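You operate a simulated robot arm through the tools that you are given. There is no shell and no other tool.

You are at the controls of a simulated robot arm. One attempt, no reset.

Task
Swap the clamped profile for the white one, clamped at 4 bar.
Fine: the white short profile lies on the long tray and the brown one goes there; lay the new one on the bed, lip to the fence; set the pressure dial before clamping.
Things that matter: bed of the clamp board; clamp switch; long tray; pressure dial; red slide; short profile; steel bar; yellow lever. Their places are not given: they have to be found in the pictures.

Only the result counts: the job must be done as asked and must still hold three seconds after the hand-in. Knocking over, shifting, dropping, spilling or breaking anything else fails it.

Robot
A 6-joint arm with a four-finger gripper, fixed in place. Base frame: the origin is at the foot of the arm, x ahead of it, y to its left, z up; the work surface is at about z = 0.84. Units: m, rad, N and s.
Its first joint turns from -2.897 to 2.897 rad. Payload 3.67 kg.
The TCP is the grasp point between the finger pads, 0.028 m short of the fingertips. In the tool frame z runs along the fingers and y along their closing line. Largest opening 0.112 m; the body of the gripper starts 0.073 m behind the TCP.
Orientation is told as [roll, pitch, yaw] about the base's x, y, z axes, in that order, counted from this pose: with the fingers straight down and closing along the base's y, the tool's x points along the base's -x, its y along +y and its z along -z.

Tools
- The arm moves only by the tool nudge_tool. Its argument "moves" is a list that holds one entry, the list of rows, each a list of 7 numbers: the shift along the tool's x, y, z in m, then the turn, a rotation vector about the tool's x, y, z in rad, then the opening in per cent of the stroke, from 0 (shut) to 100 (fully open). In form: [[[dx, dy, dz, wx, wy, wz, claw], ...]]. A call has 1 to 20 rows; each row is the pose to reach, as a shift and turn from the pose commanded when the call began, along the tool's axes at that moment. Rows are played at 5 a second. More than 0.05 m and 0.15 rad between two rows, or a gripper value outside its range, and nothing of the call is played. A pose out of reach is approached as far as the arm can. The call stops where the force on the tool passes 60 N (or 10 N more than at its start, if that is more) or the arm is blocked; 0.2 s more then pass. Each finger halts on what it meets, pressing with about 23 N; the grip force reading is that of the motor and also rises with nothing between the fingers. The clock runs only during rows and for 0.2 s after the last one: add rows that repeat a pose to give the fingers time. It gives the time, the measured TCP pose, the force on the tool (base axes), the opening and the grip force at its end, in the units of the frame above (readings bear some noise), with the torque about the TCP (base axes, N m) and any sound that the robot's microphone picked up.
- Cameras (640 x 400 px; columns grow to the right, rows downward): "scene" is fixed at [0.4004, 0.4984, 1.4225]; the picture's right is [-0.75, -0.66, 0.00], its down [-0.39, 0.44, -0.81] and it looks along [0.53, -0.61, -0.59] (base axes); focal length 298 px, centre (320, 200). "wrist" rides on the gripper at [0.06, -0.018, -0.104] in the tool frame; the picture's right is [0.29, 0.96, 0.00], its down [-0.80, 0.24, -0.55] and it looks along [-0.53, 0.16, 0.83] (tool axes); focal length 234 px, centre (320, 200).
- snapshot(camera): a new picture of that camera. It takes no simulated time.
- probe_pixels(camera, pixels): for up to 12 pixels [column, row] of the newest picture of that camera ("zoom" is the newest enlarged one), the place [x, y, z] in the base frame of the surface seen there, good to about 0.002 m. It takes no simulated time.
- inspect(camera, box): a new picture of the part [left, top, right, bottom] of that camera's present view, enlarged. It takes no simulated time.
- job_done(): hands the job in; it is judged then, once.

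Unless the task says otherwise, let go and move clear before handing in.

The tools are called after "Call:" as name(argument=value, ...) on one line, values as JSON. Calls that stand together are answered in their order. nudge_tool: Moves the arm, as the interface text tells. Its arguments: {"type":"object","properties":{"moves":{"type":"array","items":{"type":"array","items":{"type":"array","items":{"type":"number"}}}}},"required":["moves"]} The other tools are called the same way: snapshot (camera) takes a picture; probe_pixels (camera, pixels) gives the place of the surface under pixels of a picture; inspect (camera, box) takes an enlarged picture of a part of a camera's view; job_done () hands the job in.

At the start:

```text
time: 0.0
ee_pos: [0.5437, 0.1148, 1.2301]
orientation: [-0.001, -0.001, 0.0]
force: [0.8, 0.6, -0.2]
torque: [0.02, 0.02, 0.0]
opening: 0.1119
grasp_force: 0.0
```

scene: 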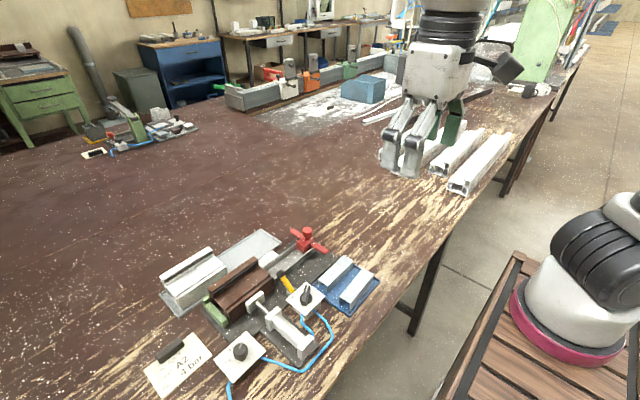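
wrist: 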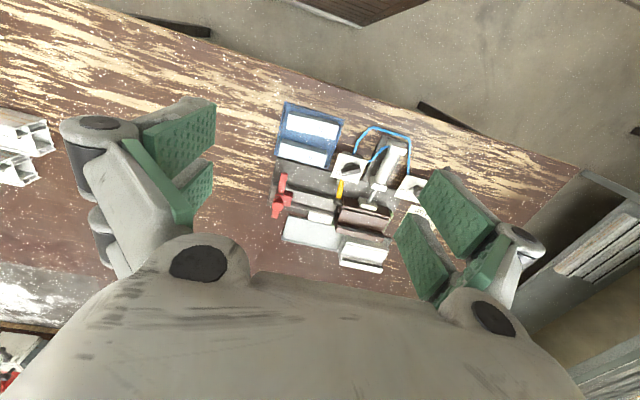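

The scene picture shows the clamp board around pixels (170-380, 230-370), with a brown profile clamped near (240,285). I'll enlarge that area before moving.

Call:
inspect(camera="scene", box=[140, 215, 396, 375])

Call:
inspect(camera="wrist", box=[260, 90, 436, 290])

```text
2.50 times, centred on (268, 295) of scene
```

zoom: 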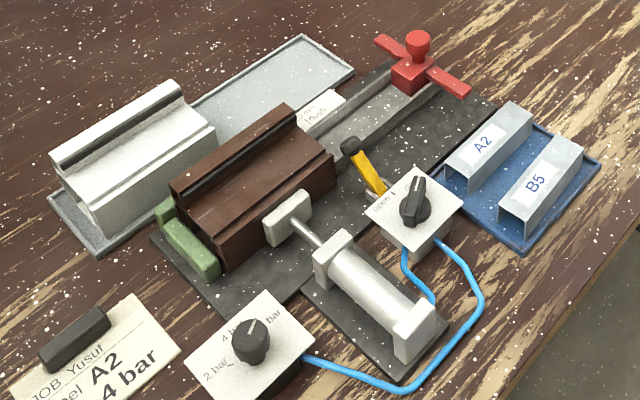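

```text
2.00 times, centred on (348, 190) of wrist
```

zoom: 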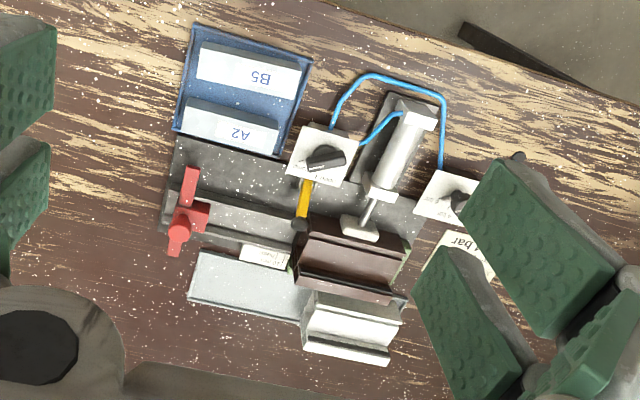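

The enlarged view shows the job card ("A2, 4 bar"), a blue tray with bars A2 and B5, and several labels I can't read yet. I'll zoom into each.

Call:
inspect(camera="scene", box=[140, 325, 220, 400])

Call:
inspect(camera="scene", box=[205, 325, 275, 375])

Call:
inspect(camera="scene", box=[260, 265, 340, 315])

Call:
inspect(camera="scene", box=[240, 220, 340, 285])

Call:
inspect(camera="scene", box=[150, 235, 290, 330])

Call:
inspect(camera="scene", box=[310, 245, 390, 320])

```text
5.33 times, centred on (180, 362) of scene
```

zoom: 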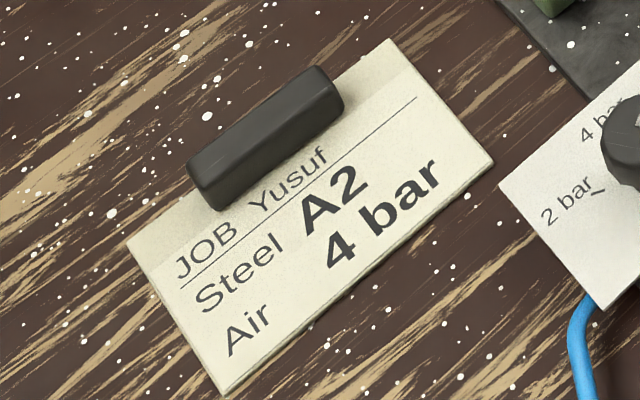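

```text
8.00 times, centred on (240, 350) of scene
```

zoom: 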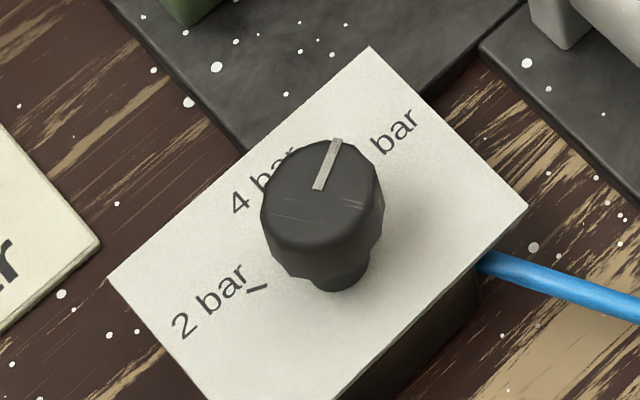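

```text
8.00 times, centred on (300, 290) of scene
```

zoom: 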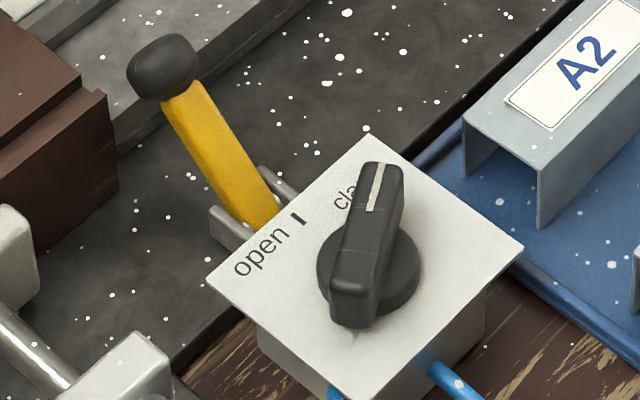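

```text
6.15 times, centred on (290, 252) of scene
```

zoom: 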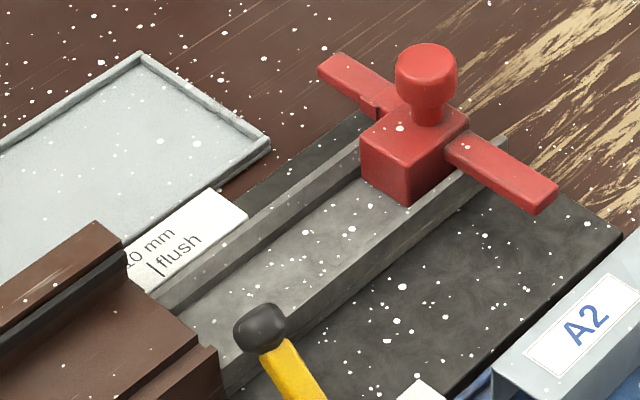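

```text
4.21 times, centred on (220, 282) of scene
```

zoom: 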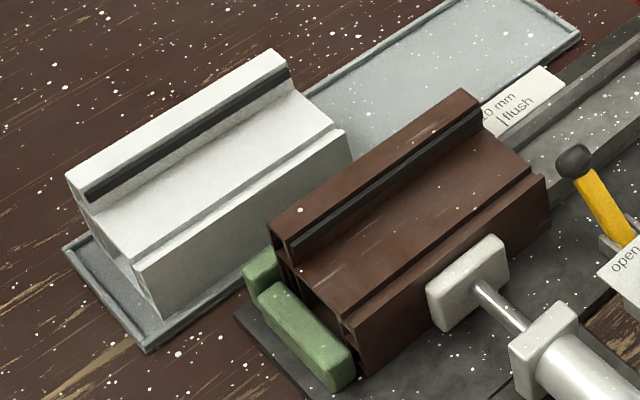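

```text
5.33 times, centred on (350, 282) of scene
```

zoom: 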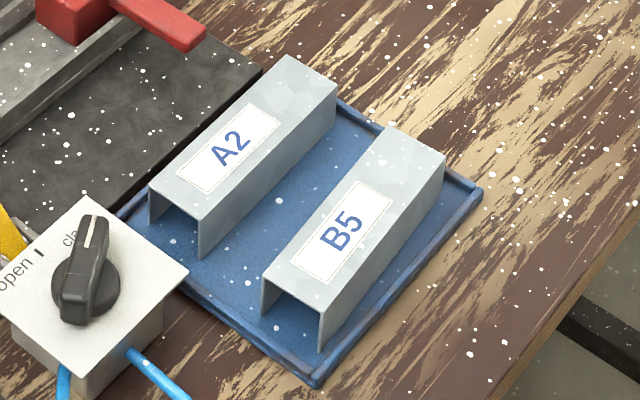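

The dial pointer sits between "4 bar" and another "bar" mark, and the switch points at "clamp". I'll probe the key points for positions.

Call:
snapshot(camera="scene")

Call:
probe_pixels(camera="scene", pixels=[[240, 351], [305, 294], [305, 236], [284, 283], [169, 310], [161, 276], [213, 248], [228, 270], [170, 285], [220, 255], [265, 231], [280, 240]])

Call:
inspect(camera="scene", box=[150, 235, 290, 330])

Call:
probe_pixels(camera="zoom", pixels=[[270, 232], [460, 92], [482, 118], [300, 262], [350, 325], [545, 178], [68, 178], [272, 52], [290, 80], [135, 262], [345, 135], [163, 312]])

```text
taken
```

scene: 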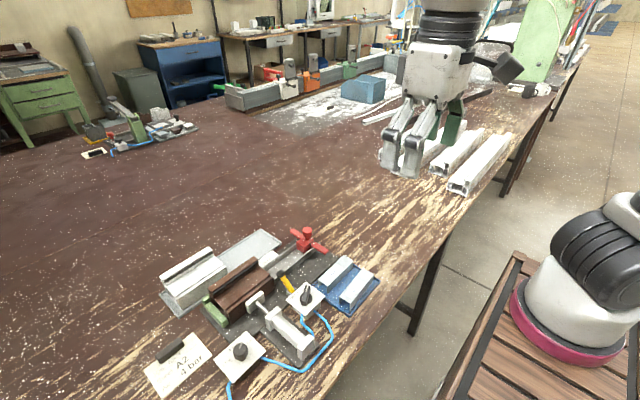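

```text
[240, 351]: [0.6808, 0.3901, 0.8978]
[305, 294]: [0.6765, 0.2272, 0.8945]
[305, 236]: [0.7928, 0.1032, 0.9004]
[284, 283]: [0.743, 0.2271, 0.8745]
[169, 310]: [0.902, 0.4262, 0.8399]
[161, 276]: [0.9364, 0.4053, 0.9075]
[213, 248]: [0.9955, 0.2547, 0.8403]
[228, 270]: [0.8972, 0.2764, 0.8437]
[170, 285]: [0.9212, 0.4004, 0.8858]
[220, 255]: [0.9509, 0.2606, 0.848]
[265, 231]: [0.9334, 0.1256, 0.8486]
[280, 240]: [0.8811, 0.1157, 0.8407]
```

```text
4.21 times, centred on (220, 282) of scene
```

zoom: 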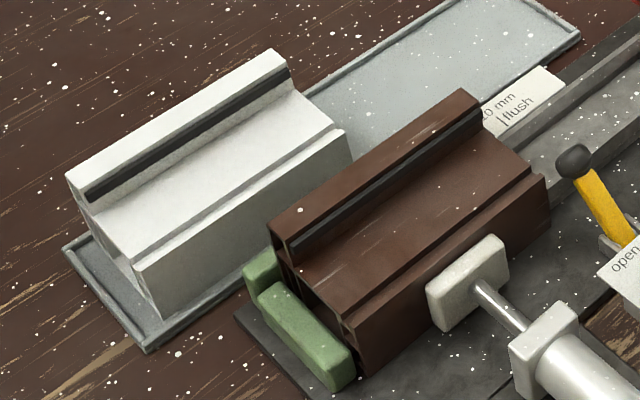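

```text
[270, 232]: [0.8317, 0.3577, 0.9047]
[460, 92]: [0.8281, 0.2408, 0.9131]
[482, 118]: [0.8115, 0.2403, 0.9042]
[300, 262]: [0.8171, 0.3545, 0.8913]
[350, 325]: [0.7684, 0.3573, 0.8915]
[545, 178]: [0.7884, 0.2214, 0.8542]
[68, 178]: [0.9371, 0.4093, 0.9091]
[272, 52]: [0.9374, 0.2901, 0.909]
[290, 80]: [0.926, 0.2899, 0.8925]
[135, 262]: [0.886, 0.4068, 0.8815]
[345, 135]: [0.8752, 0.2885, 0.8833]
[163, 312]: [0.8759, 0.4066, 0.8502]
```

Positions are clear: the board is aligned with the base axes, brown spans x≈0.77–0.83 and y≈0.235–0.357, and white x≈0.875–0.938 and y≈0.289–0.408. Both lips are on the +x side. I'll move above the switch and dial for a closer wrist view.

Call:
nudge_tool(moves=[[[-0.016, 0.02, 0.03, 0, 0, 0, 100], [-0.032, 0.04, 0.06, 0, 0, 0, 100], [-0.048, 0.06, 0.09, 0, 0, 0, 100], [-0.064, 0.085, 0.12, 0, 0, 0, 100], [-0.08, 0.11, 0.15, 0, 0, 0, 100], [-0.09, 0.13, 0.17, 0, 0, 0, 100], [-0.1, 0.145, 0.18, 0, 0, 0, 100], [-0.1, 0.145, 0.18, 0, 0, 0, 100]]])

Call:
snapshot(camera="wrist")

```text
time: 1.8
ee_pos: [0.6437, 0.2616, 1.0489]
orientation: [-0.001, 0.0, 0.001]
force: [-0.5, -0.6, 0.4]
torque: [-0.02, 0.02, 0.03]
opening: 0.1117
grasp_force: 0.1
```

```text
taken
```

wrist: 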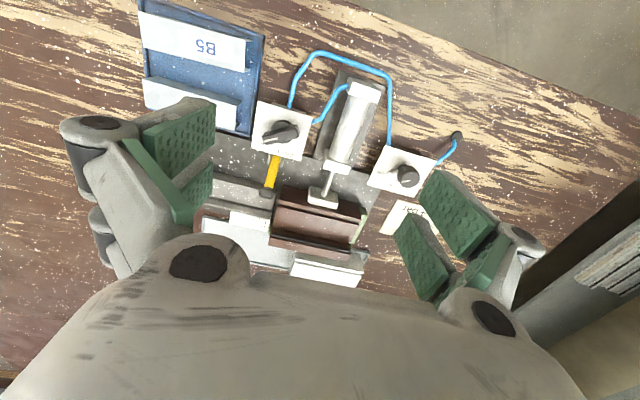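

In the wrist picture the switch is at (280,130) and the dial at (405,170). I'll enlarge both and the profiles.

Call:
inspect(camera="wrist", box=[245, 95, 325, 165])

Call:
inspect(camera="wrist", box=[360, 135, 440, 200])

Call:
inspect(camera="wrist", box=[185, 165, 385, 290])

```text
5.71 times, centred on (285, 130) of wrist
```

zoom: 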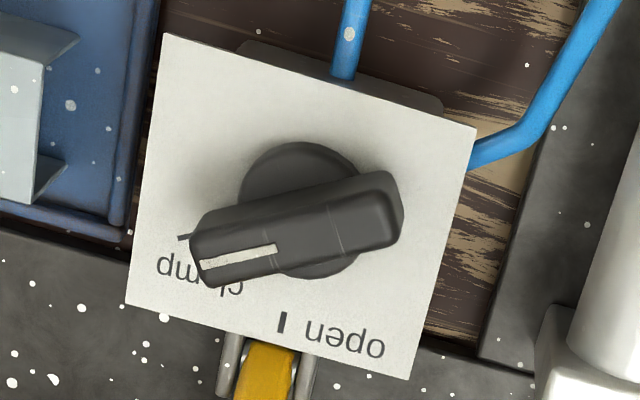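

```text
6.15 times, centred on (400, 168) of wrist
```

zoom: 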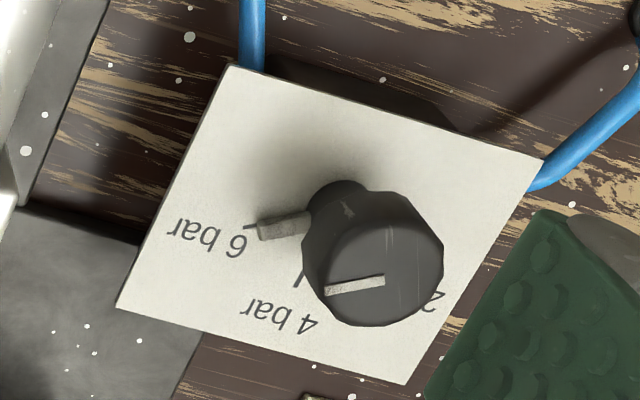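

```text
3.20 times, centred on (285, 228) of wrist
```

zoom: 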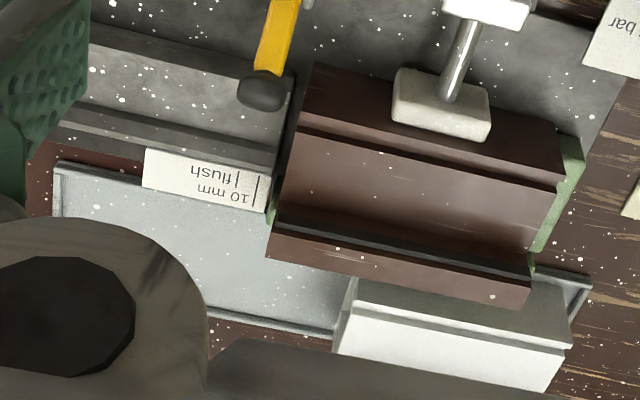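

The dial's pointer is at 6 bar and the switch is at clamp. I'll probe knob centres and tick marks in each enlarged picture.

Call:
inspect(camera="wrist", box=[360, 135, 440, 200])

Call:
probe_pixels(camera="zoom", pixels=[[248, 226], [297, 277], [265, 228], [305, 222], [335, 290], [380, 281], [437, 250], [322, 262], [390, 322], [405, 210], [232, 68], [340, 185]])

Call:
inspect(camera="wrist", box=[245, 95, 325, 165])

Call:
probe_pixels(camera="zoom", pixels=[[282, 322], [182, 238], [205, 265], [270, 250], [385, 190], [395, 240], [210, 285], [195, 235], [300, 150], [165, 38], [472, 130], [128, 303]])

Call:
inspect(camera="wrist", box=[185, 165, 385, 290])

Call:
probe_pixels(camera="zoom", pixels=[[450, 90], [397, 100], [490, 105], [440, 135], [318, 68], [555, 180], [570, 160], [275, 225], [290, 140], [262, 95], [180, 130], [270, 245]])

```text
6.15 times, centred on (400, 168) of wrist
```

zoom: 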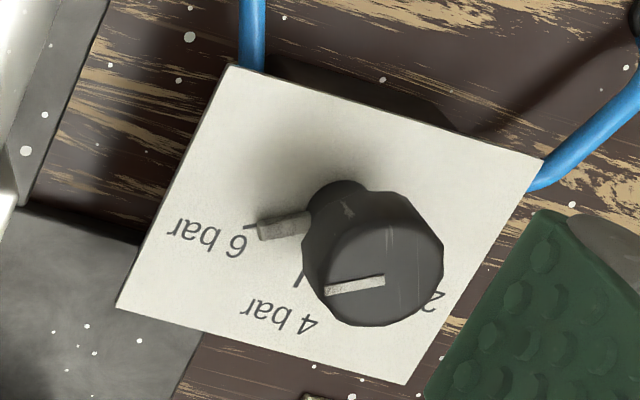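

```text
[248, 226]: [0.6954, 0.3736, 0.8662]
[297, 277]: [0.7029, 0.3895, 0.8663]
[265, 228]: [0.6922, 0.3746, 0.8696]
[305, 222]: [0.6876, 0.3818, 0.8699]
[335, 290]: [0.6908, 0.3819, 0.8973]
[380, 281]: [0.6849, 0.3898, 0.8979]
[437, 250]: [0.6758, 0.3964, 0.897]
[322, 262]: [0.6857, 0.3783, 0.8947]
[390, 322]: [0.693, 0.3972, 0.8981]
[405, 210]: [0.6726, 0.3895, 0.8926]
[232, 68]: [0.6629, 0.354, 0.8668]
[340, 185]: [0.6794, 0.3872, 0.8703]
```

```text
5.71 times, centred on (285, 130) of wrist
```

zoom: 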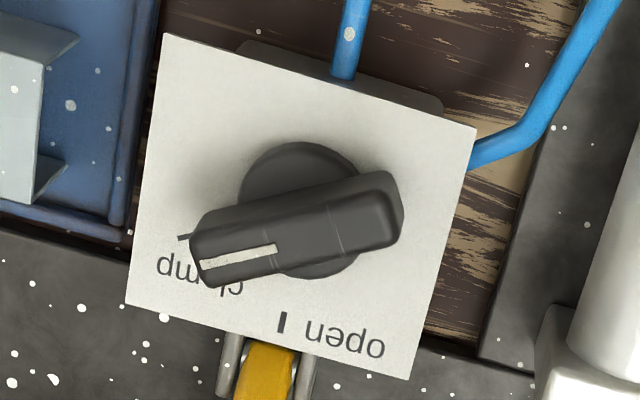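

```text
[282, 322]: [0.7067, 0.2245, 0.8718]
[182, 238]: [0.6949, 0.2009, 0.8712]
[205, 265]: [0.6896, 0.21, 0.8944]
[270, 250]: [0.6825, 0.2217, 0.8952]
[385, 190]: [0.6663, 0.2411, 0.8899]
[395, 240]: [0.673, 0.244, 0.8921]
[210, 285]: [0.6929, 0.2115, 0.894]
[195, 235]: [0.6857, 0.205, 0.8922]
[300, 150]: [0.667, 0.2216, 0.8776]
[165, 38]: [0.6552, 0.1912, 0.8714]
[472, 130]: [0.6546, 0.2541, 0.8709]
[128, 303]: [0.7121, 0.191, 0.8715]
```

```text
3.20 times, centred on (285, 228) of wrist
```

zoom: 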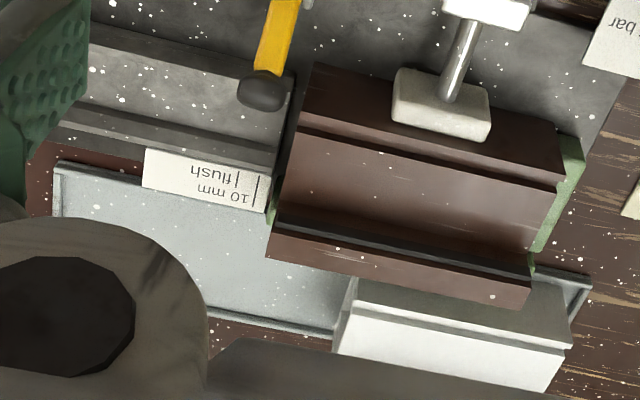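

```text
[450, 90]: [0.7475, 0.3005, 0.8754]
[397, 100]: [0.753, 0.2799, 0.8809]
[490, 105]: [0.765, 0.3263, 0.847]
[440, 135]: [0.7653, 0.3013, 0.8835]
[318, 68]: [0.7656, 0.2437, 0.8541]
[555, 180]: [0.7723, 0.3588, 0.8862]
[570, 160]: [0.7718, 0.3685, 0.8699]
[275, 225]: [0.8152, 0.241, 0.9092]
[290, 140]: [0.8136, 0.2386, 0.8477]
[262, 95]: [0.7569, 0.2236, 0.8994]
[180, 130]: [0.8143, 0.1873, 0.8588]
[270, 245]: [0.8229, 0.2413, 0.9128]
```

Readings: the switch handle runs from about (0.670,0.243) to (0.689,0.208), so it points at roughly −60°, and the "open" tick is at 0° (+x). The dial is centred near (0.683,0.389), and its 4 bar tick is also toward +x. I'll move above the switch with the fingers turned to straddle the handle, then look again.

Call:
nudge_tool(moves=[[[-0.005, -0.005, 0.0, 0, 0, 0.14, 80], [-0.01, -0.01, 0.01, 0, 0, 0.28, 60], [-0.015, -0.015, 0.015, 0, 0, 0.42, 45], [-0.02, -0.02, 0.02, 0, 0, 0.56, 45], [-0.025, -0.025, 0.03, 0, 0, 0.7, 45], [-0.03, -0.03, 0.04, 0, 0, 0.84, 45], [-0.033, -0.034, 0.05, 0, 0, 0.94, 45], [-0.0355, -0.036, 0.06, 0, 0, 1.03, 45], [-0.0355, -0.036, 0.06, 0, 0, 1.03, 45]]])

Call:
snapshot(camera="wrist")

Call:
inspect(camera="scene", box=[260, 250, 356, 310])

```text
time: 3.8
ee_pos: [0.6797, 0.2264, 0.9901]
orientation: [-0.001, 0.001, -1.032]
force: [0.0, -0.1, -0.9]
torque: [0.02, 0.0, -0.04]
opening: 0.0504
grasp_force: 0.0
```

```text
taken
```

wrist: 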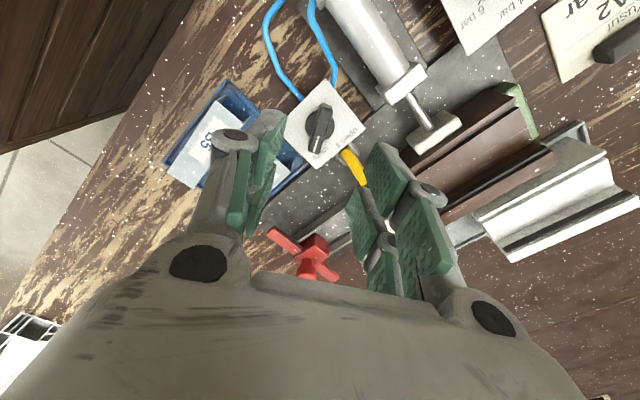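

```text
6.67 times, centred on (308, 280) of scene
```

zoom: 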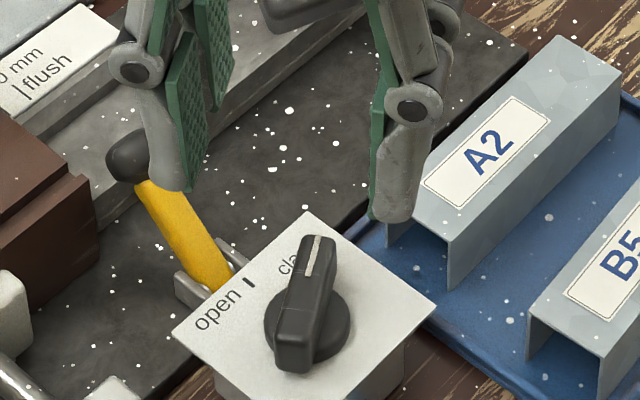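

The fingers straddle the handle's line, with the knob at wrist (320,128). I'll zoom in and probe it again to refine its centre.

Call:
inspect(camera="wrist", box=[275, 75, 375, 175])

Call:
probe_pixels(camera="zoom", pixels=[[310, 130], [320, 210], [265, 200], [240, 300], [250, 200], [305, 190], [240, 235]])

```text
4.00 times, centred on (325, 125) of wrist
```

zoom: 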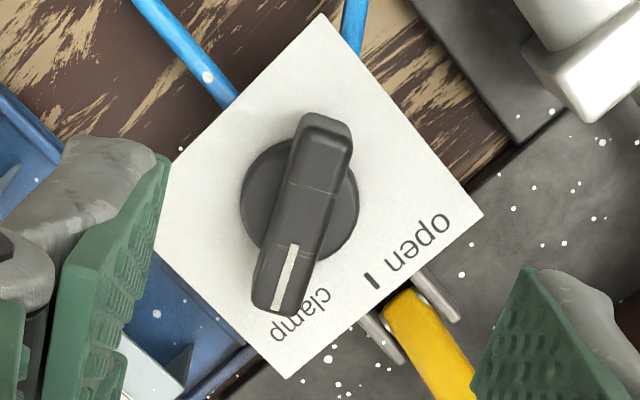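

```text
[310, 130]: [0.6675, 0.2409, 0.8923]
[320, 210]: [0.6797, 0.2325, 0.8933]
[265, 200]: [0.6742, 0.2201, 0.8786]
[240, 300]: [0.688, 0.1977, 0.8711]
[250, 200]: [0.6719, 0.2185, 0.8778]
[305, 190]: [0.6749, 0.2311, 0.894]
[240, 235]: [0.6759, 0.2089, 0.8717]
```

I'll fit the disc circle and the handle ends from more points.

Call:
probe_pixels(camera="zoom", pixels=[[246, 200], [262, 155], [285, 143], [354, 195], [345, 230], [325, 254], [300, 120], [340, 127], [350, 150], [262, 295], [292, 300], [290, 245]])

```text
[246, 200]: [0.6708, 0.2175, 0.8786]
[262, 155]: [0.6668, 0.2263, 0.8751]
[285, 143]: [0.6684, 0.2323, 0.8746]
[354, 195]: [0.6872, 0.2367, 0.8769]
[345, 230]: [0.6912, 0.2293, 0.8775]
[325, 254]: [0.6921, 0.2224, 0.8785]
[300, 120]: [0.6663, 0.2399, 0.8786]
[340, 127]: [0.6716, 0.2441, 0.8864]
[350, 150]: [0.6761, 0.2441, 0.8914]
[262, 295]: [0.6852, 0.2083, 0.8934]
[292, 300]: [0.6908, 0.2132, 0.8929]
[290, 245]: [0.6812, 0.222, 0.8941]
```

The circle fit gives a knob centre of (0.6797, 0.2265), and the TCP is right above it. I'll lower so the tips sit just above the disc (z≈0.880), then close on the handle.

Call:
nudge_tool(moves=[[[0, 0, 0.03, 0, 0, 0, 45], [0, 0, 0.055, 0, 0, 0, 45], [0, 0, 0.07, 0, 0, 0, 45], [0, 0, 0.081, 0, 0, 0, 45], [0, 0, 0.081, 0, 0, 0, 45], [0, 0, 0.081, 0, 0, 0, 25], [0, 0, 0.081, 0, 0, 0, 10], [0, 0, 0.081, 0, 0, 0, 0], [0, 0, 0.081, 0, 0, 0, 0]]])

Call:
inspect(camera="scene", box=[260, 250, 356, 310])

```text
time: 5.8
ee_pos: [0.6809, 0.2252, 0.909]
orientation: [0.002, 0.0, -1.03]
force: [15.7, 8.4, -1.1]
torque: [0.44, -0.31, -0.05]
opening: 0.0119
grasp_force: 45.0
```

```text
6.67 times, centred on (308, 280) of scene
```

zoom: 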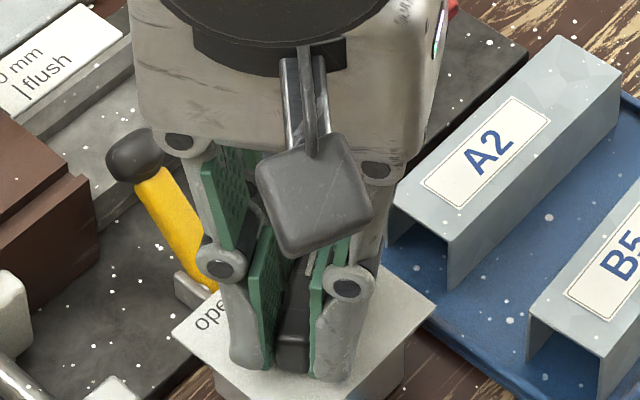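

The handle is gripped (opening 11.9 mm, about 18 N side force along the closing line). I'll ease 1 mm that way and turn the handle about +60° to "open".

Call:
nudge_tool(moves=[[[0, 0.001, 0, 0, 0, 0, 0], [0, 0.001, 0, 0, 0, -0.12, 0], [0, 0.001, 0, 0, 0, -0.24, 0], [0, 0.001, 0, 0, 0, -0.36, 0], [0, 0.001, 0, 0, 0, -0.48, 0], [0, 0.001, 0, 0, 0, -0.6, 0], [0, 0.001, 0, 0, 0, -0.72, 0], [0, 0.001, 0, 0, 0, -0.84, 0], [0, 0.001, 0, 0, 0, -0.95, 0], [0, 0.001, 0, 0, 0, -1.04, 0], [0, 0.001, 0, 0, 0, -1.04, 0]]])

Call:
inspect(camera="scene", box=[220, 240, 356, 325])

```text
time: 8.2
ee_pos: [0.679, 0.2237, 0.9077]
orientation: [0.0, 0.0, 0.011]
force: [-12.5, -0.1, 9.8]
torque: [0.03, 0.57, -0.52]
opening: 0.0119
grasp_force: 44.9
```

```text
4.71 times, centred on (288, 282) of scene
```

zoom: 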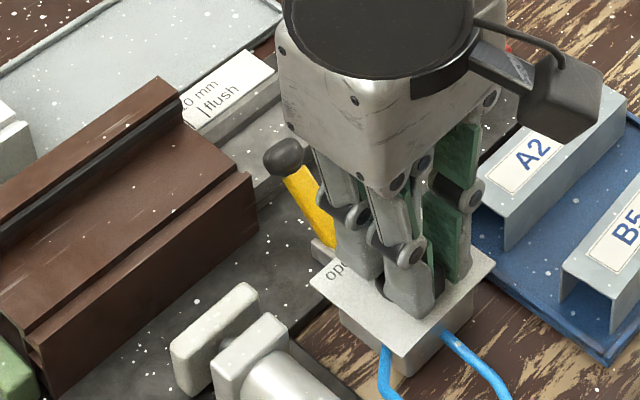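

The pad has retracted from the brown profile, so the switch is open. I'll release, rise, and move above the dial with the fingers turned for its 6 bar position.

Call:
nudge_tool(moves=[[[0, 0, 0, 0, 0, 0, 30], [0, 0, 0, 0, 0, 0, 45], [0, 0, -0.04, 0, 0, 0, 45], [0, 0, -0.085, 0, 0, 0, 45], [0, 0.03, -0.095, 0, 0, 0.14, 45], [0, 0.06, -0.095, 0, 0, 0.28, 45], [-0.002, 0.09, -0.095, 0, 0, 0.42, 45], [-0.003, 0.12, -0.095, 0, 0, 0.56, 45], [-0.004, 0.14, -0.095, 0, 0, 0.7, 45], [-0.004, 0.155, -0.095, 0, 0, 0.84, 45], [-0.004, 0.165, -0.095, 0, 0, 0.98, 45], [-0.004, 0.165, -0.095, 0, 0, 0.98, 45]]])

Call:
snapshot(camera="wrist")

Call:
snapshot(camera="scene")

Call:
inspect(camera="scene", box=[260, 250, 356, 310])

```text
time: 10.8
ee_pos: [0.6829, 0.3907, 1.004]
orientation: [-0.001, -0.002, -0.972]
force: [0.1, 0.9, -1.1]
torque: [0.01, 0.0, 0.0]
opening: 0.0501
grasp_force: 0.0
```

```text
taken
```

wrist: 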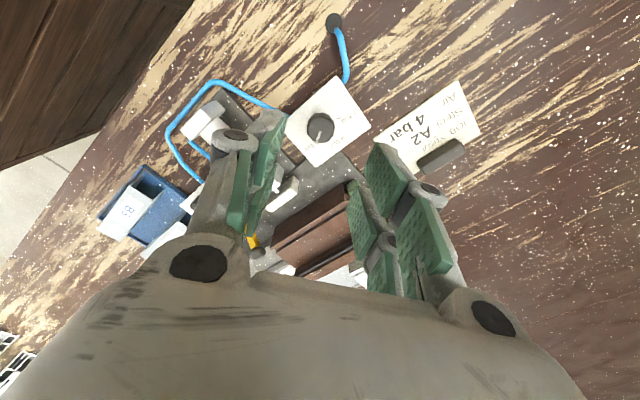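

```text
taken
```

scene: 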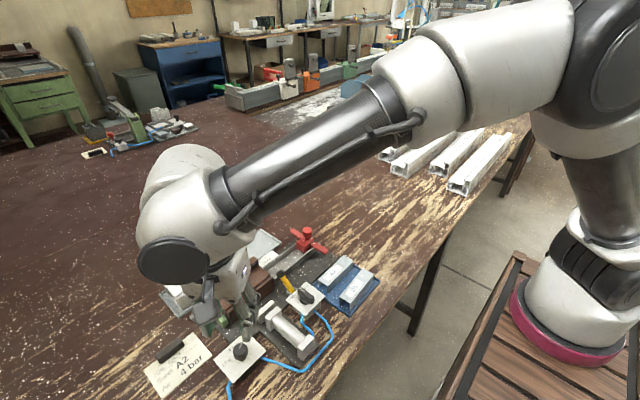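

```text
6.67 times, centred on (308, 280) of scene
```

zoom: 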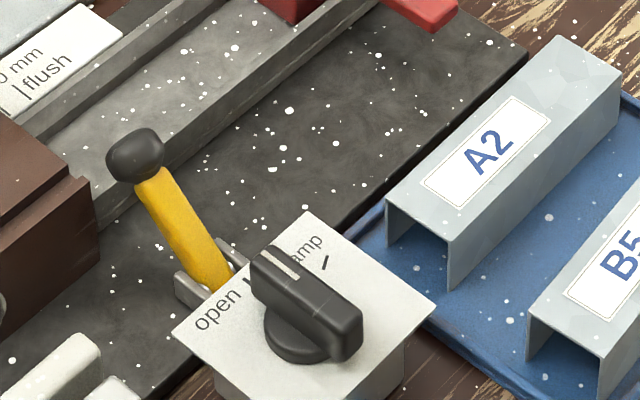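

The switch now points at "open". Next I'll zoom the wrist view on the dial at (322,125).

Call:
inspect(camera="wrist", box=[275, 75, 375, 175])

Call:
probe_pixels(camera="zoom", pixels=[[310, 210], [300, 240], [310, 180], [290, 205], [330, 205], [280, 215], [345, 215], [310, 160], [335, 240], [320, 130]])

```text
4.00 times, centred on (325, 125) of wrist
```

zoom: 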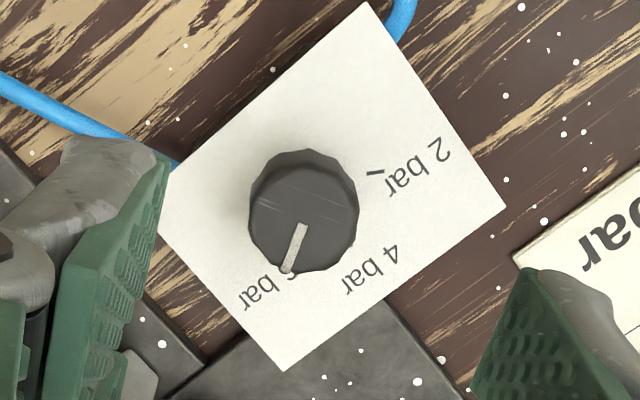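

```text
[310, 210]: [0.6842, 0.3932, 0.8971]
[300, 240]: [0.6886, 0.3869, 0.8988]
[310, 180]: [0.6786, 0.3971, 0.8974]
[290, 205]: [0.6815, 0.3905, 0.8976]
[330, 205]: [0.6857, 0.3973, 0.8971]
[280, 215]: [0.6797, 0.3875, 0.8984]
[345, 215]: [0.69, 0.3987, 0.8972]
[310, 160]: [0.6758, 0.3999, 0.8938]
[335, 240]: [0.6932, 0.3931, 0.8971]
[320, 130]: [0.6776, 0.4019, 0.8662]
```

I'll probe the rim of the dial's top and the 2 bar tick to fix its centre.

Call:
probe_pixels(camera="zoom", pixels=[[253, 215], [354, 212], [270, 255], [335, 262], [303, 268], [262, 180], [350, 185], [375, 173], [305, 228], [288, 268], [305, 150], [372, 8]])

```text
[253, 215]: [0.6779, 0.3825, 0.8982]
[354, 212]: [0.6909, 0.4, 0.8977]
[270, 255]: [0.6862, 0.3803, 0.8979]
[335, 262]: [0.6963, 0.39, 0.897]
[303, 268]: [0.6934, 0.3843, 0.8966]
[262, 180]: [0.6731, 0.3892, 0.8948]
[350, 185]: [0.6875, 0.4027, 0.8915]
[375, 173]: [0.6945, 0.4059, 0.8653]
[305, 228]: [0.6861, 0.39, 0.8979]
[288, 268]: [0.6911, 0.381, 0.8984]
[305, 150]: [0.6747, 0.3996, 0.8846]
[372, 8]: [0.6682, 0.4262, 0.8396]
```

The fit puts the dial centre near (0.6843,0.3903), with its top at 0.898. I'll shift slightly, lower to grip the upper knob, and close.

Call:
nudge_tool(moves=[[[-0.0013, 0.001, 0.03, 0, 0, 0, 45], [-0.0013, 0.001, 0.06, 0, 0, 0, 45], [-0.0013, 0.001, 0.08, 0, 0, 0, 45], [-0.0013, 0.001, 0.097, 0, 0, 0, 45], [-0.0013, 0.001, 0.097, 0, 0, 0, 45], [-0.0013, 0.001, 0.097, 0, 0, 0, 30], [-0.0013, 0.001, 0.097, 0, 0, 0, 15], [-0.0013, 0.001, 0.097, 0, 0, 0, 0], [-0.0013, 0.001, 0.097, 0, 0, 0, 0]]])

Call:
inspect(camera="scene", box=[195, 310, 291, 370])

```text
time: 12.8
ee_pos: [0.684, 0.3892, 0.9071]
orientation: [0.0, -0.001, -0.971]
force: [1.2, 0.0, -3.3]
torque: [0.05, -0.04, 0.01]
opening: 0.0239
grasp_force: 45.5
```

```text
6.67 times, centred on (243, 340) of scene
```

zoom: 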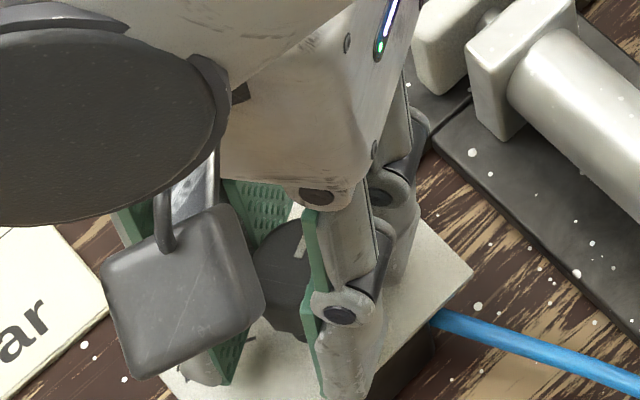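

The dial is gripped with little side force (opening 23.9 mm). I'll turn it about +0.97 rad toward 4 bar.

Call:
nudge_tool(moves=[[[0, 0, 0, 0, 0, -0.12, 0], [0, 0, 0, 0, 0, -0.24, 0], [0, 0, 0, 0, 0, -0.36, 0], [0, 0, 0, 0, 0, -0.48, 0], [0, 0, 0, 0, 0, -0.6, 0], [0, 0, 0, 0, 0, -0.72, 0], [0, 0, 0, 0, 0, -0.84, 0], [0, 0, 0, 0, 0, -0.92, 0], [0, 0, 0, 0, 0, -0.97, 0], [0, 0, 0, 0, 0, -0.97, 0]]])

Call:
inspect(camera="wrist", box=[270, 65, 390, 185])

Call:
inspect(camera="scene", box=[195, 310, 291, 370])

```text
time: 15.0
ee_pos: [0.6842, 0.3901, 0.907]
orientation: [0.0, -0.001, 0.001]
force: [10.4, 4.8, 4.7]
torque: [0.14, -0.32, -0.03]
opening: 0.0237
grasp_force: 44.9
```

```text
3.33 times, centred on (330, 125) of wrist
```

zoom: 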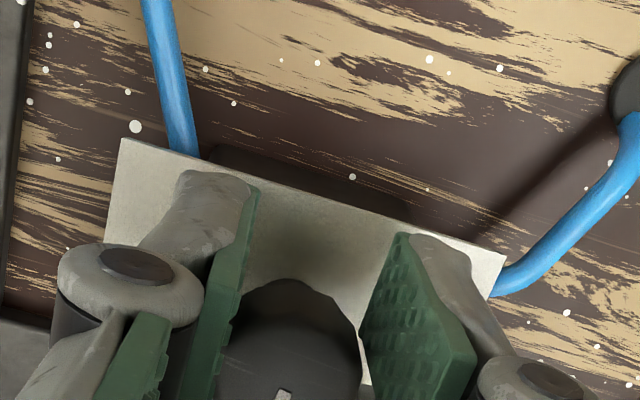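

```text
6.67 times, centred on (243, 340) of scene
```

zoom: 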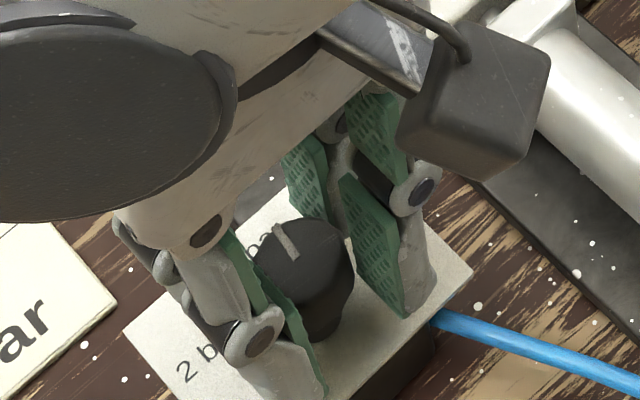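

I'll probe the pointer line on the dial's top to measure its angle.

Call:
probe_pixels(camera="zoom", pixels=[[276, 228], [294, 254], [282, 237], [288, 246]])

```text
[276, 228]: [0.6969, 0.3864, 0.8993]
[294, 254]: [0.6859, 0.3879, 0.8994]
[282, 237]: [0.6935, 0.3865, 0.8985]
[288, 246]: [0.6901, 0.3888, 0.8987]
```

The pointer looks to be about −8° from +x. I'll release, rise and check it against the 4 bar tick.

Call:
nudge_tool(moves=[[[0, 0, 0, 0, 0, 0, 25], [0, 0, 0, 0, 0, 0, 40], [0, 0, -0.04, 0, 0, 0, 45], [0, 0, -0.08, 0, 0, 0, 45], [0, 0, -0.1, 0, 0, 0, 45], [0, 0, -0.1, 0, 0, 0, 45]]])

Call:
inspect(camera="wrist", box=[275, 75, 375, 175])

Call:
probe_pixels(camera="zoom", pixels=[[320, 200]])

Call:
inspect(camera="scene", box=[195, 310, 291, 370])

```text
time: 16.4
ee_pos: [0.6837, 0.3911, 1.0085]
orientation: [0.0, 0.001, -0.001]
force: [1.0, 0.0, -1.0]
torque: [-0.01, -0.01, -0.01]
opening: 0.0505
grasp_force: 0.0
```

```text
4.00 times, centred on (325, 125) of wrist
```

zoom: 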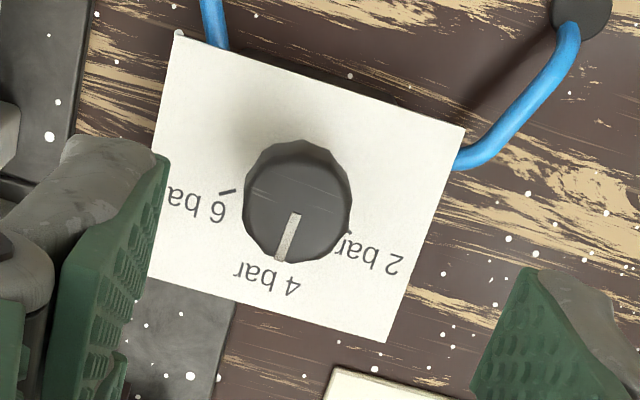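

```text
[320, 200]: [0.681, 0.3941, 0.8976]
```

```text
6.67 times, centred on (243, 340) of scene
```

zoom: 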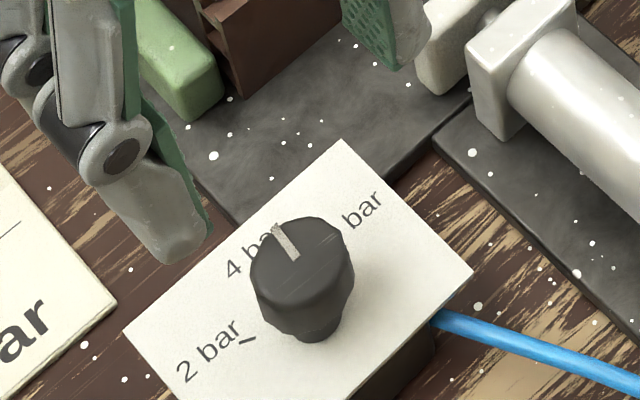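

The pointer appears near 4 bar. I'll zoom further and probe the line's ends for an angle.

Call:
inspect(camera="wrist", box=[300, 105, 340, 145])

Call:
probe_pixels(camera="zoom", pixels=[[275, 240], [225, 380], [260, 280], [240, 330], [250, 305], [270, 255], [232, 355]])

```text
10.00 times, centred on (320, 125) of wrist
```

zoom: 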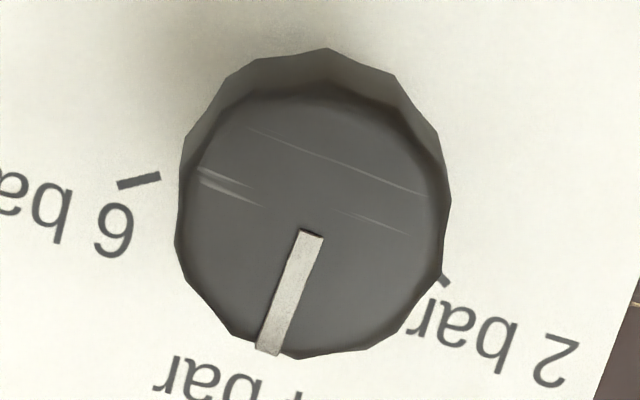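

```text
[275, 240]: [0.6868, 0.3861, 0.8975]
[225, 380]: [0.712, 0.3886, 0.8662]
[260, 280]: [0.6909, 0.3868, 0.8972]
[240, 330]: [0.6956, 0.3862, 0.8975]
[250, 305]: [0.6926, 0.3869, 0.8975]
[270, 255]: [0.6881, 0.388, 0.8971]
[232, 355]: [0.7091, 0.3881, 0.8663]
```

The ray computation puts the pointer at about −3° to −4° against 4 bar at 0°, with 6 bar at −60°. I'll regrip at the same pose, add 0.07 rad and check again.

Call:
nudge_tool(moves=[[[0, 0, 0.04, 0, 0, 0, 45], [0, 0, 0.08, 0, 0, 0, 45], [0, 0, 0.1, 0, 0, 0, 45], [0, 0, 0.1, 0, 0, 0, 25], [0, 0, 0.1, 0, 0, 0, 0], [0, 0, 0.1, 0, 0, 0, 0], [0, 0, 0.1, 0, 0, -0.035, 0], [0, 0, 0.1, 0, 0, -0.07, 0], [0, 0, 0.1, 0, 0, -0.07, 0], [0, 0, 0.1, 0, 0, -0.07, 25], [0, 0, 0.1, 0, 0, -0.07, 40], [0, 0, 0.06, 0, 0, -0.07, 45], [0, 0, 0.02, 0, 0, -0.04, 45], [0, 0, 0.0, 0, 0, 0, 45], [0, 0, 0.0, 0, 0, 0, 45]]])

Call:
inspect(camera="wrist", box=[300, 105, 340, 145])

Call:
inspect(camera="scene", box=[195, 310, 291, 370])

```text
time: 19.6
ee_pos: [0.684, 0.3916, 1.0073]
orientation: [-0.001, -0.001, 0.0]
force: [-0.2, 1.1, 0.4]
torque: [0.0, -0.01, 0.04]
opening: 0.0503
grasp_force: 0.1
```

```text
10.00 times, centred on (320, 125) of wrist
```

zoom: 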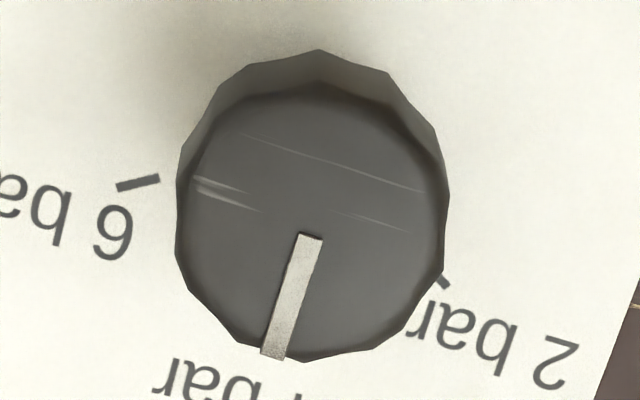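

```text
6.67 times, centred on (243, 340) of scene
```

zoom: 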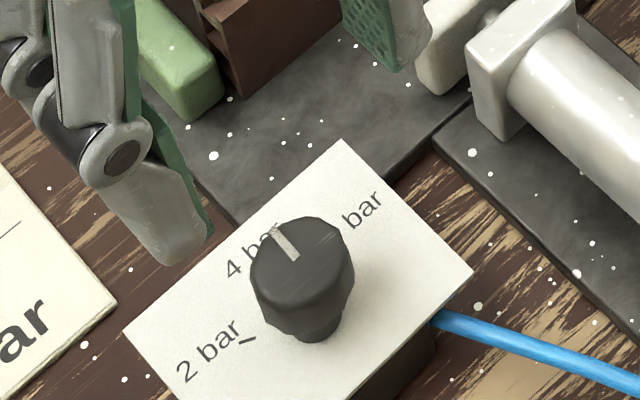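

The pointer computes to about −1.4°, so the dial is on 4 bar. I'll rise and go over the brown profile with the fingers closing along x, then look.

Call:
nudge_tool(moves=[[[0, 0, -0.03, 0, 0, 0.14, 60], [0, 0, -0.06, 0, 0, 0.28, 80], [-0.01, -0.01, -0.07, 0, 0, 0.42, 100], [-0.025, -0.02, -0.08, 0, 0, 0.56, 100], [-0.04, -0.03, -0.08, 0, 0, 0.7, 100], [-0.055, -0.045, -0.08, 0, 0, 0.84, 100], [-0.07, -0.055, -0.08, 0, 0, 0.98, 100], [-0.085, -0.065, -0.08, 0, 0, 1.12, 100], [-0.1, -0.075, -0.08, 0, 0, 1.26, 100], [-0.108, -0.085, -0.08, 0, 0, 1.4, 100], [-0.114, -0.09, -0.08, 0, 0, 1.5, 100], [-0.114, -0.09, -0.08, 0, 0, 1.571, 100], [-0.114, -0.09, -0.08, 0, 0, 1.571, 100]]])

Call:
snapshot(camera="wrist")

Call:
snapshot(camera="scene")

```text
time: 22.4
ee_pos: [0.7985, 0.2997, 1.0873]
orientation: [0.002, -0.001, -1.574]
force: [0.2, -0.1, -0.2]
torque: [0.01, 0.0, 0.02]
opening: 0.1124
grasp_force: 0.2
```

```text
taken
```

wrist: 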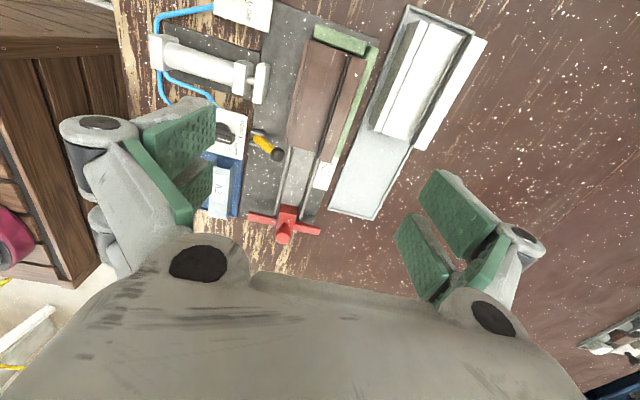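

```text
taken
```

scene: 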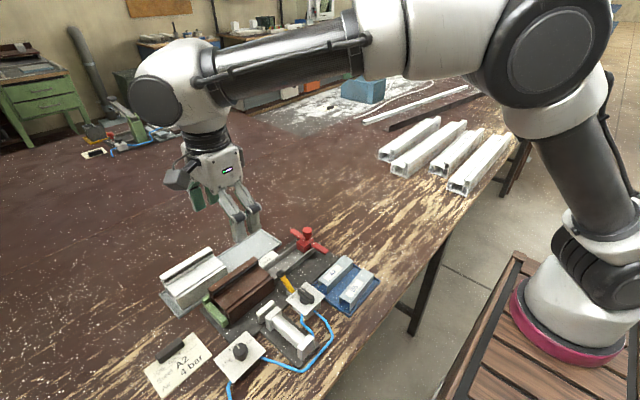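

Call:
inspect(camera="wrist", box=[260, 5, 400, 175])

Call:
probe_pixels(camera="wrist", pixels=[[366, 75], [348, 130], [372, 60], [330, 165], [338, 40], [300, 160], [262, 85], [320, 90], [345, 100], [360, 70], [325, 158], [290, 150]])

Call:
inspect(camera="wrist", box=[320, 0, 500, 220])

Call:
probe_pixels(camera="wrist", pixels=[[410, 8], [472, 30], [330, 210], [373, 218], [385, 130], [410, 145], [425, 148], [482, 40], [470, 60], [400, 70], [378, 160], [355, 195]])

```text
2.35 times, centred on (330, 90) of wrist
```

zoom: 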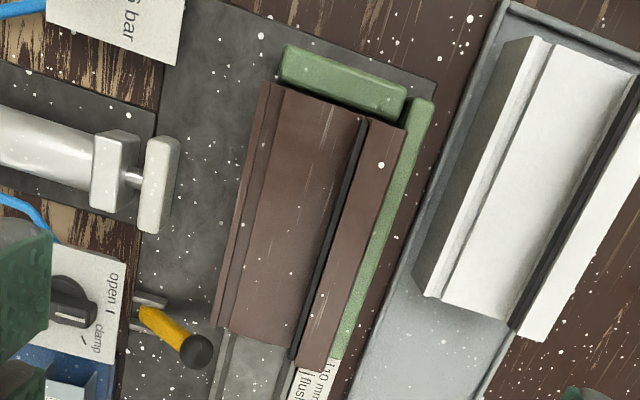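

```text
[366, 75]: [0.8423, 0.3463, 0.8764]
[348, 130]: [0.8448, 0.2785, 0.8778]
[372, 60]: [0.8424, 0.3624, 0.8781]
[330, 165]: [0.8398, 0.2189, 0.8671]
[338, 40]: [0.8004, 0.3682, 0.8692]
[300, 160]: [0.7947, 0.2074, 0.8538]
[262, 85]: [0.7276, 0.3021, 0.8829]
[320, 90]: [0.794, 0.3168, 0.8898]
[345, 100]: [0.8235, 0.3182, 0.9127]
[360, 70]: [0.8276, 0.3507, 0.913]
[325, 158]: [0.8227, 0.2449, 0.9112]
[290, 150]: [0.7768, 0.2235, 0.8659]
```

```text
1.82 times, centred on (410, 110) of wrist
```

zoom: 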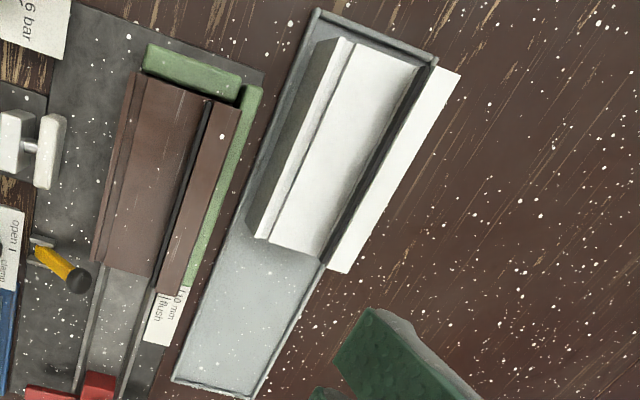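

```text
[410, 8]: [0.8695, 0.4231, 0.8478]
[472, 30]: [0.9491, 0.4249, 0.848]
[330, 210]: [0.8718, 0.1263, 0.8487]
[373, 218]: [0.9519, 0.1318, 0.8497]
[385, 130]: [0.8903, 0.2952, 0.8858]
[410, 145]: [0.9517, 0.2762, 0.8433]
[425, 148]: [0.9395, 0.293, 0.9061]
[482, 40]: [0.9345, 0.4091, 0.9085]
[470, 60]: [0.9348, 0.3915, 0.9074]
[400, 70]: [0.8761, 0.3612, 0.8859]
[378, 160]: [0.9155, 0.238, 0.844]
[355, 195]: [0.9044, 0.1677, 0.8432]
```

The fence is the green strip at x≈0.838–0.848 with its top at z≈0.878, and the end stop is at y≈0.36. I'll zoom on the profile end faces to understand the cross-section before gripping.

Call:
inspect(camera="scene", box=[155, 250, 225, 320])

Call:
inspect(camera="scene", box=[205, 255, 285, 330])

Call:
inspect(camera="wrist", box=[370, 90, 440, 170])

Call:
inspect(camera="wrist", box=[280, 110, 350, 190])

```text
5.71 times, centred on (190, 285) of scene
```

zoom: 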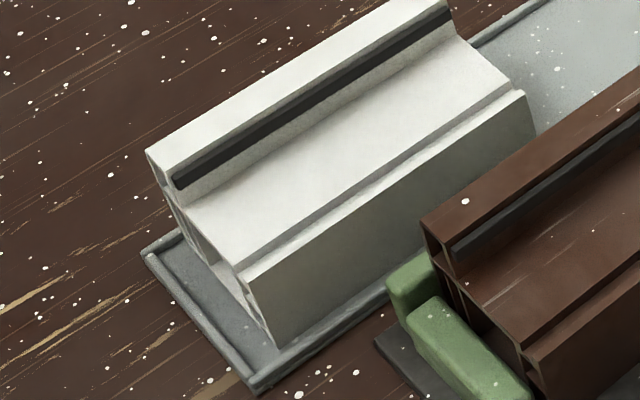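

```text
5.33 times, centred on (245, 292) of scene
```

zoom: 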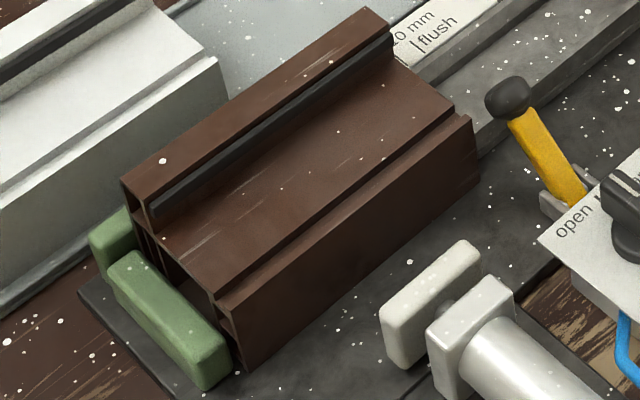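

```text
5.00 times, centred on (405, 130) of wrist
```

zoom: 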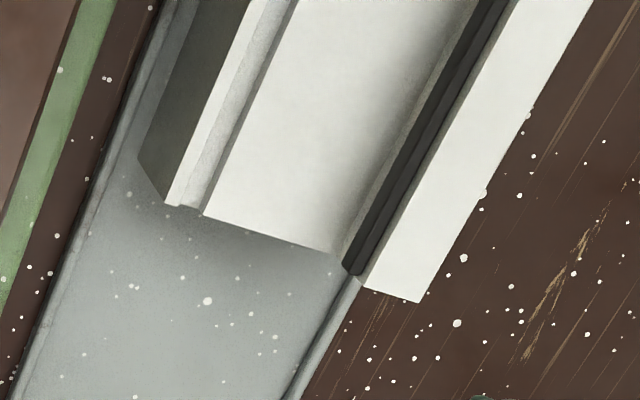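

```text
5.00 times, centred on (315, 150) of wrist
```

zoom: 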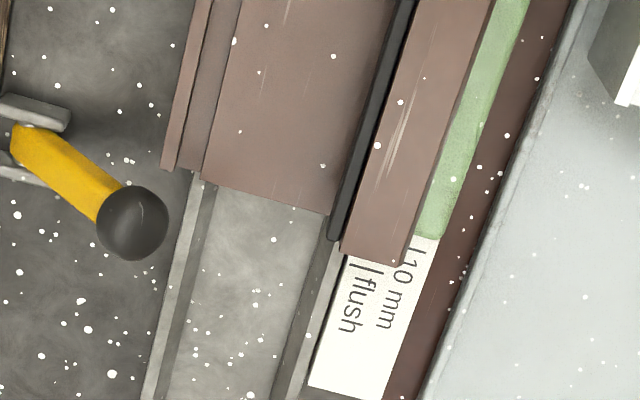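

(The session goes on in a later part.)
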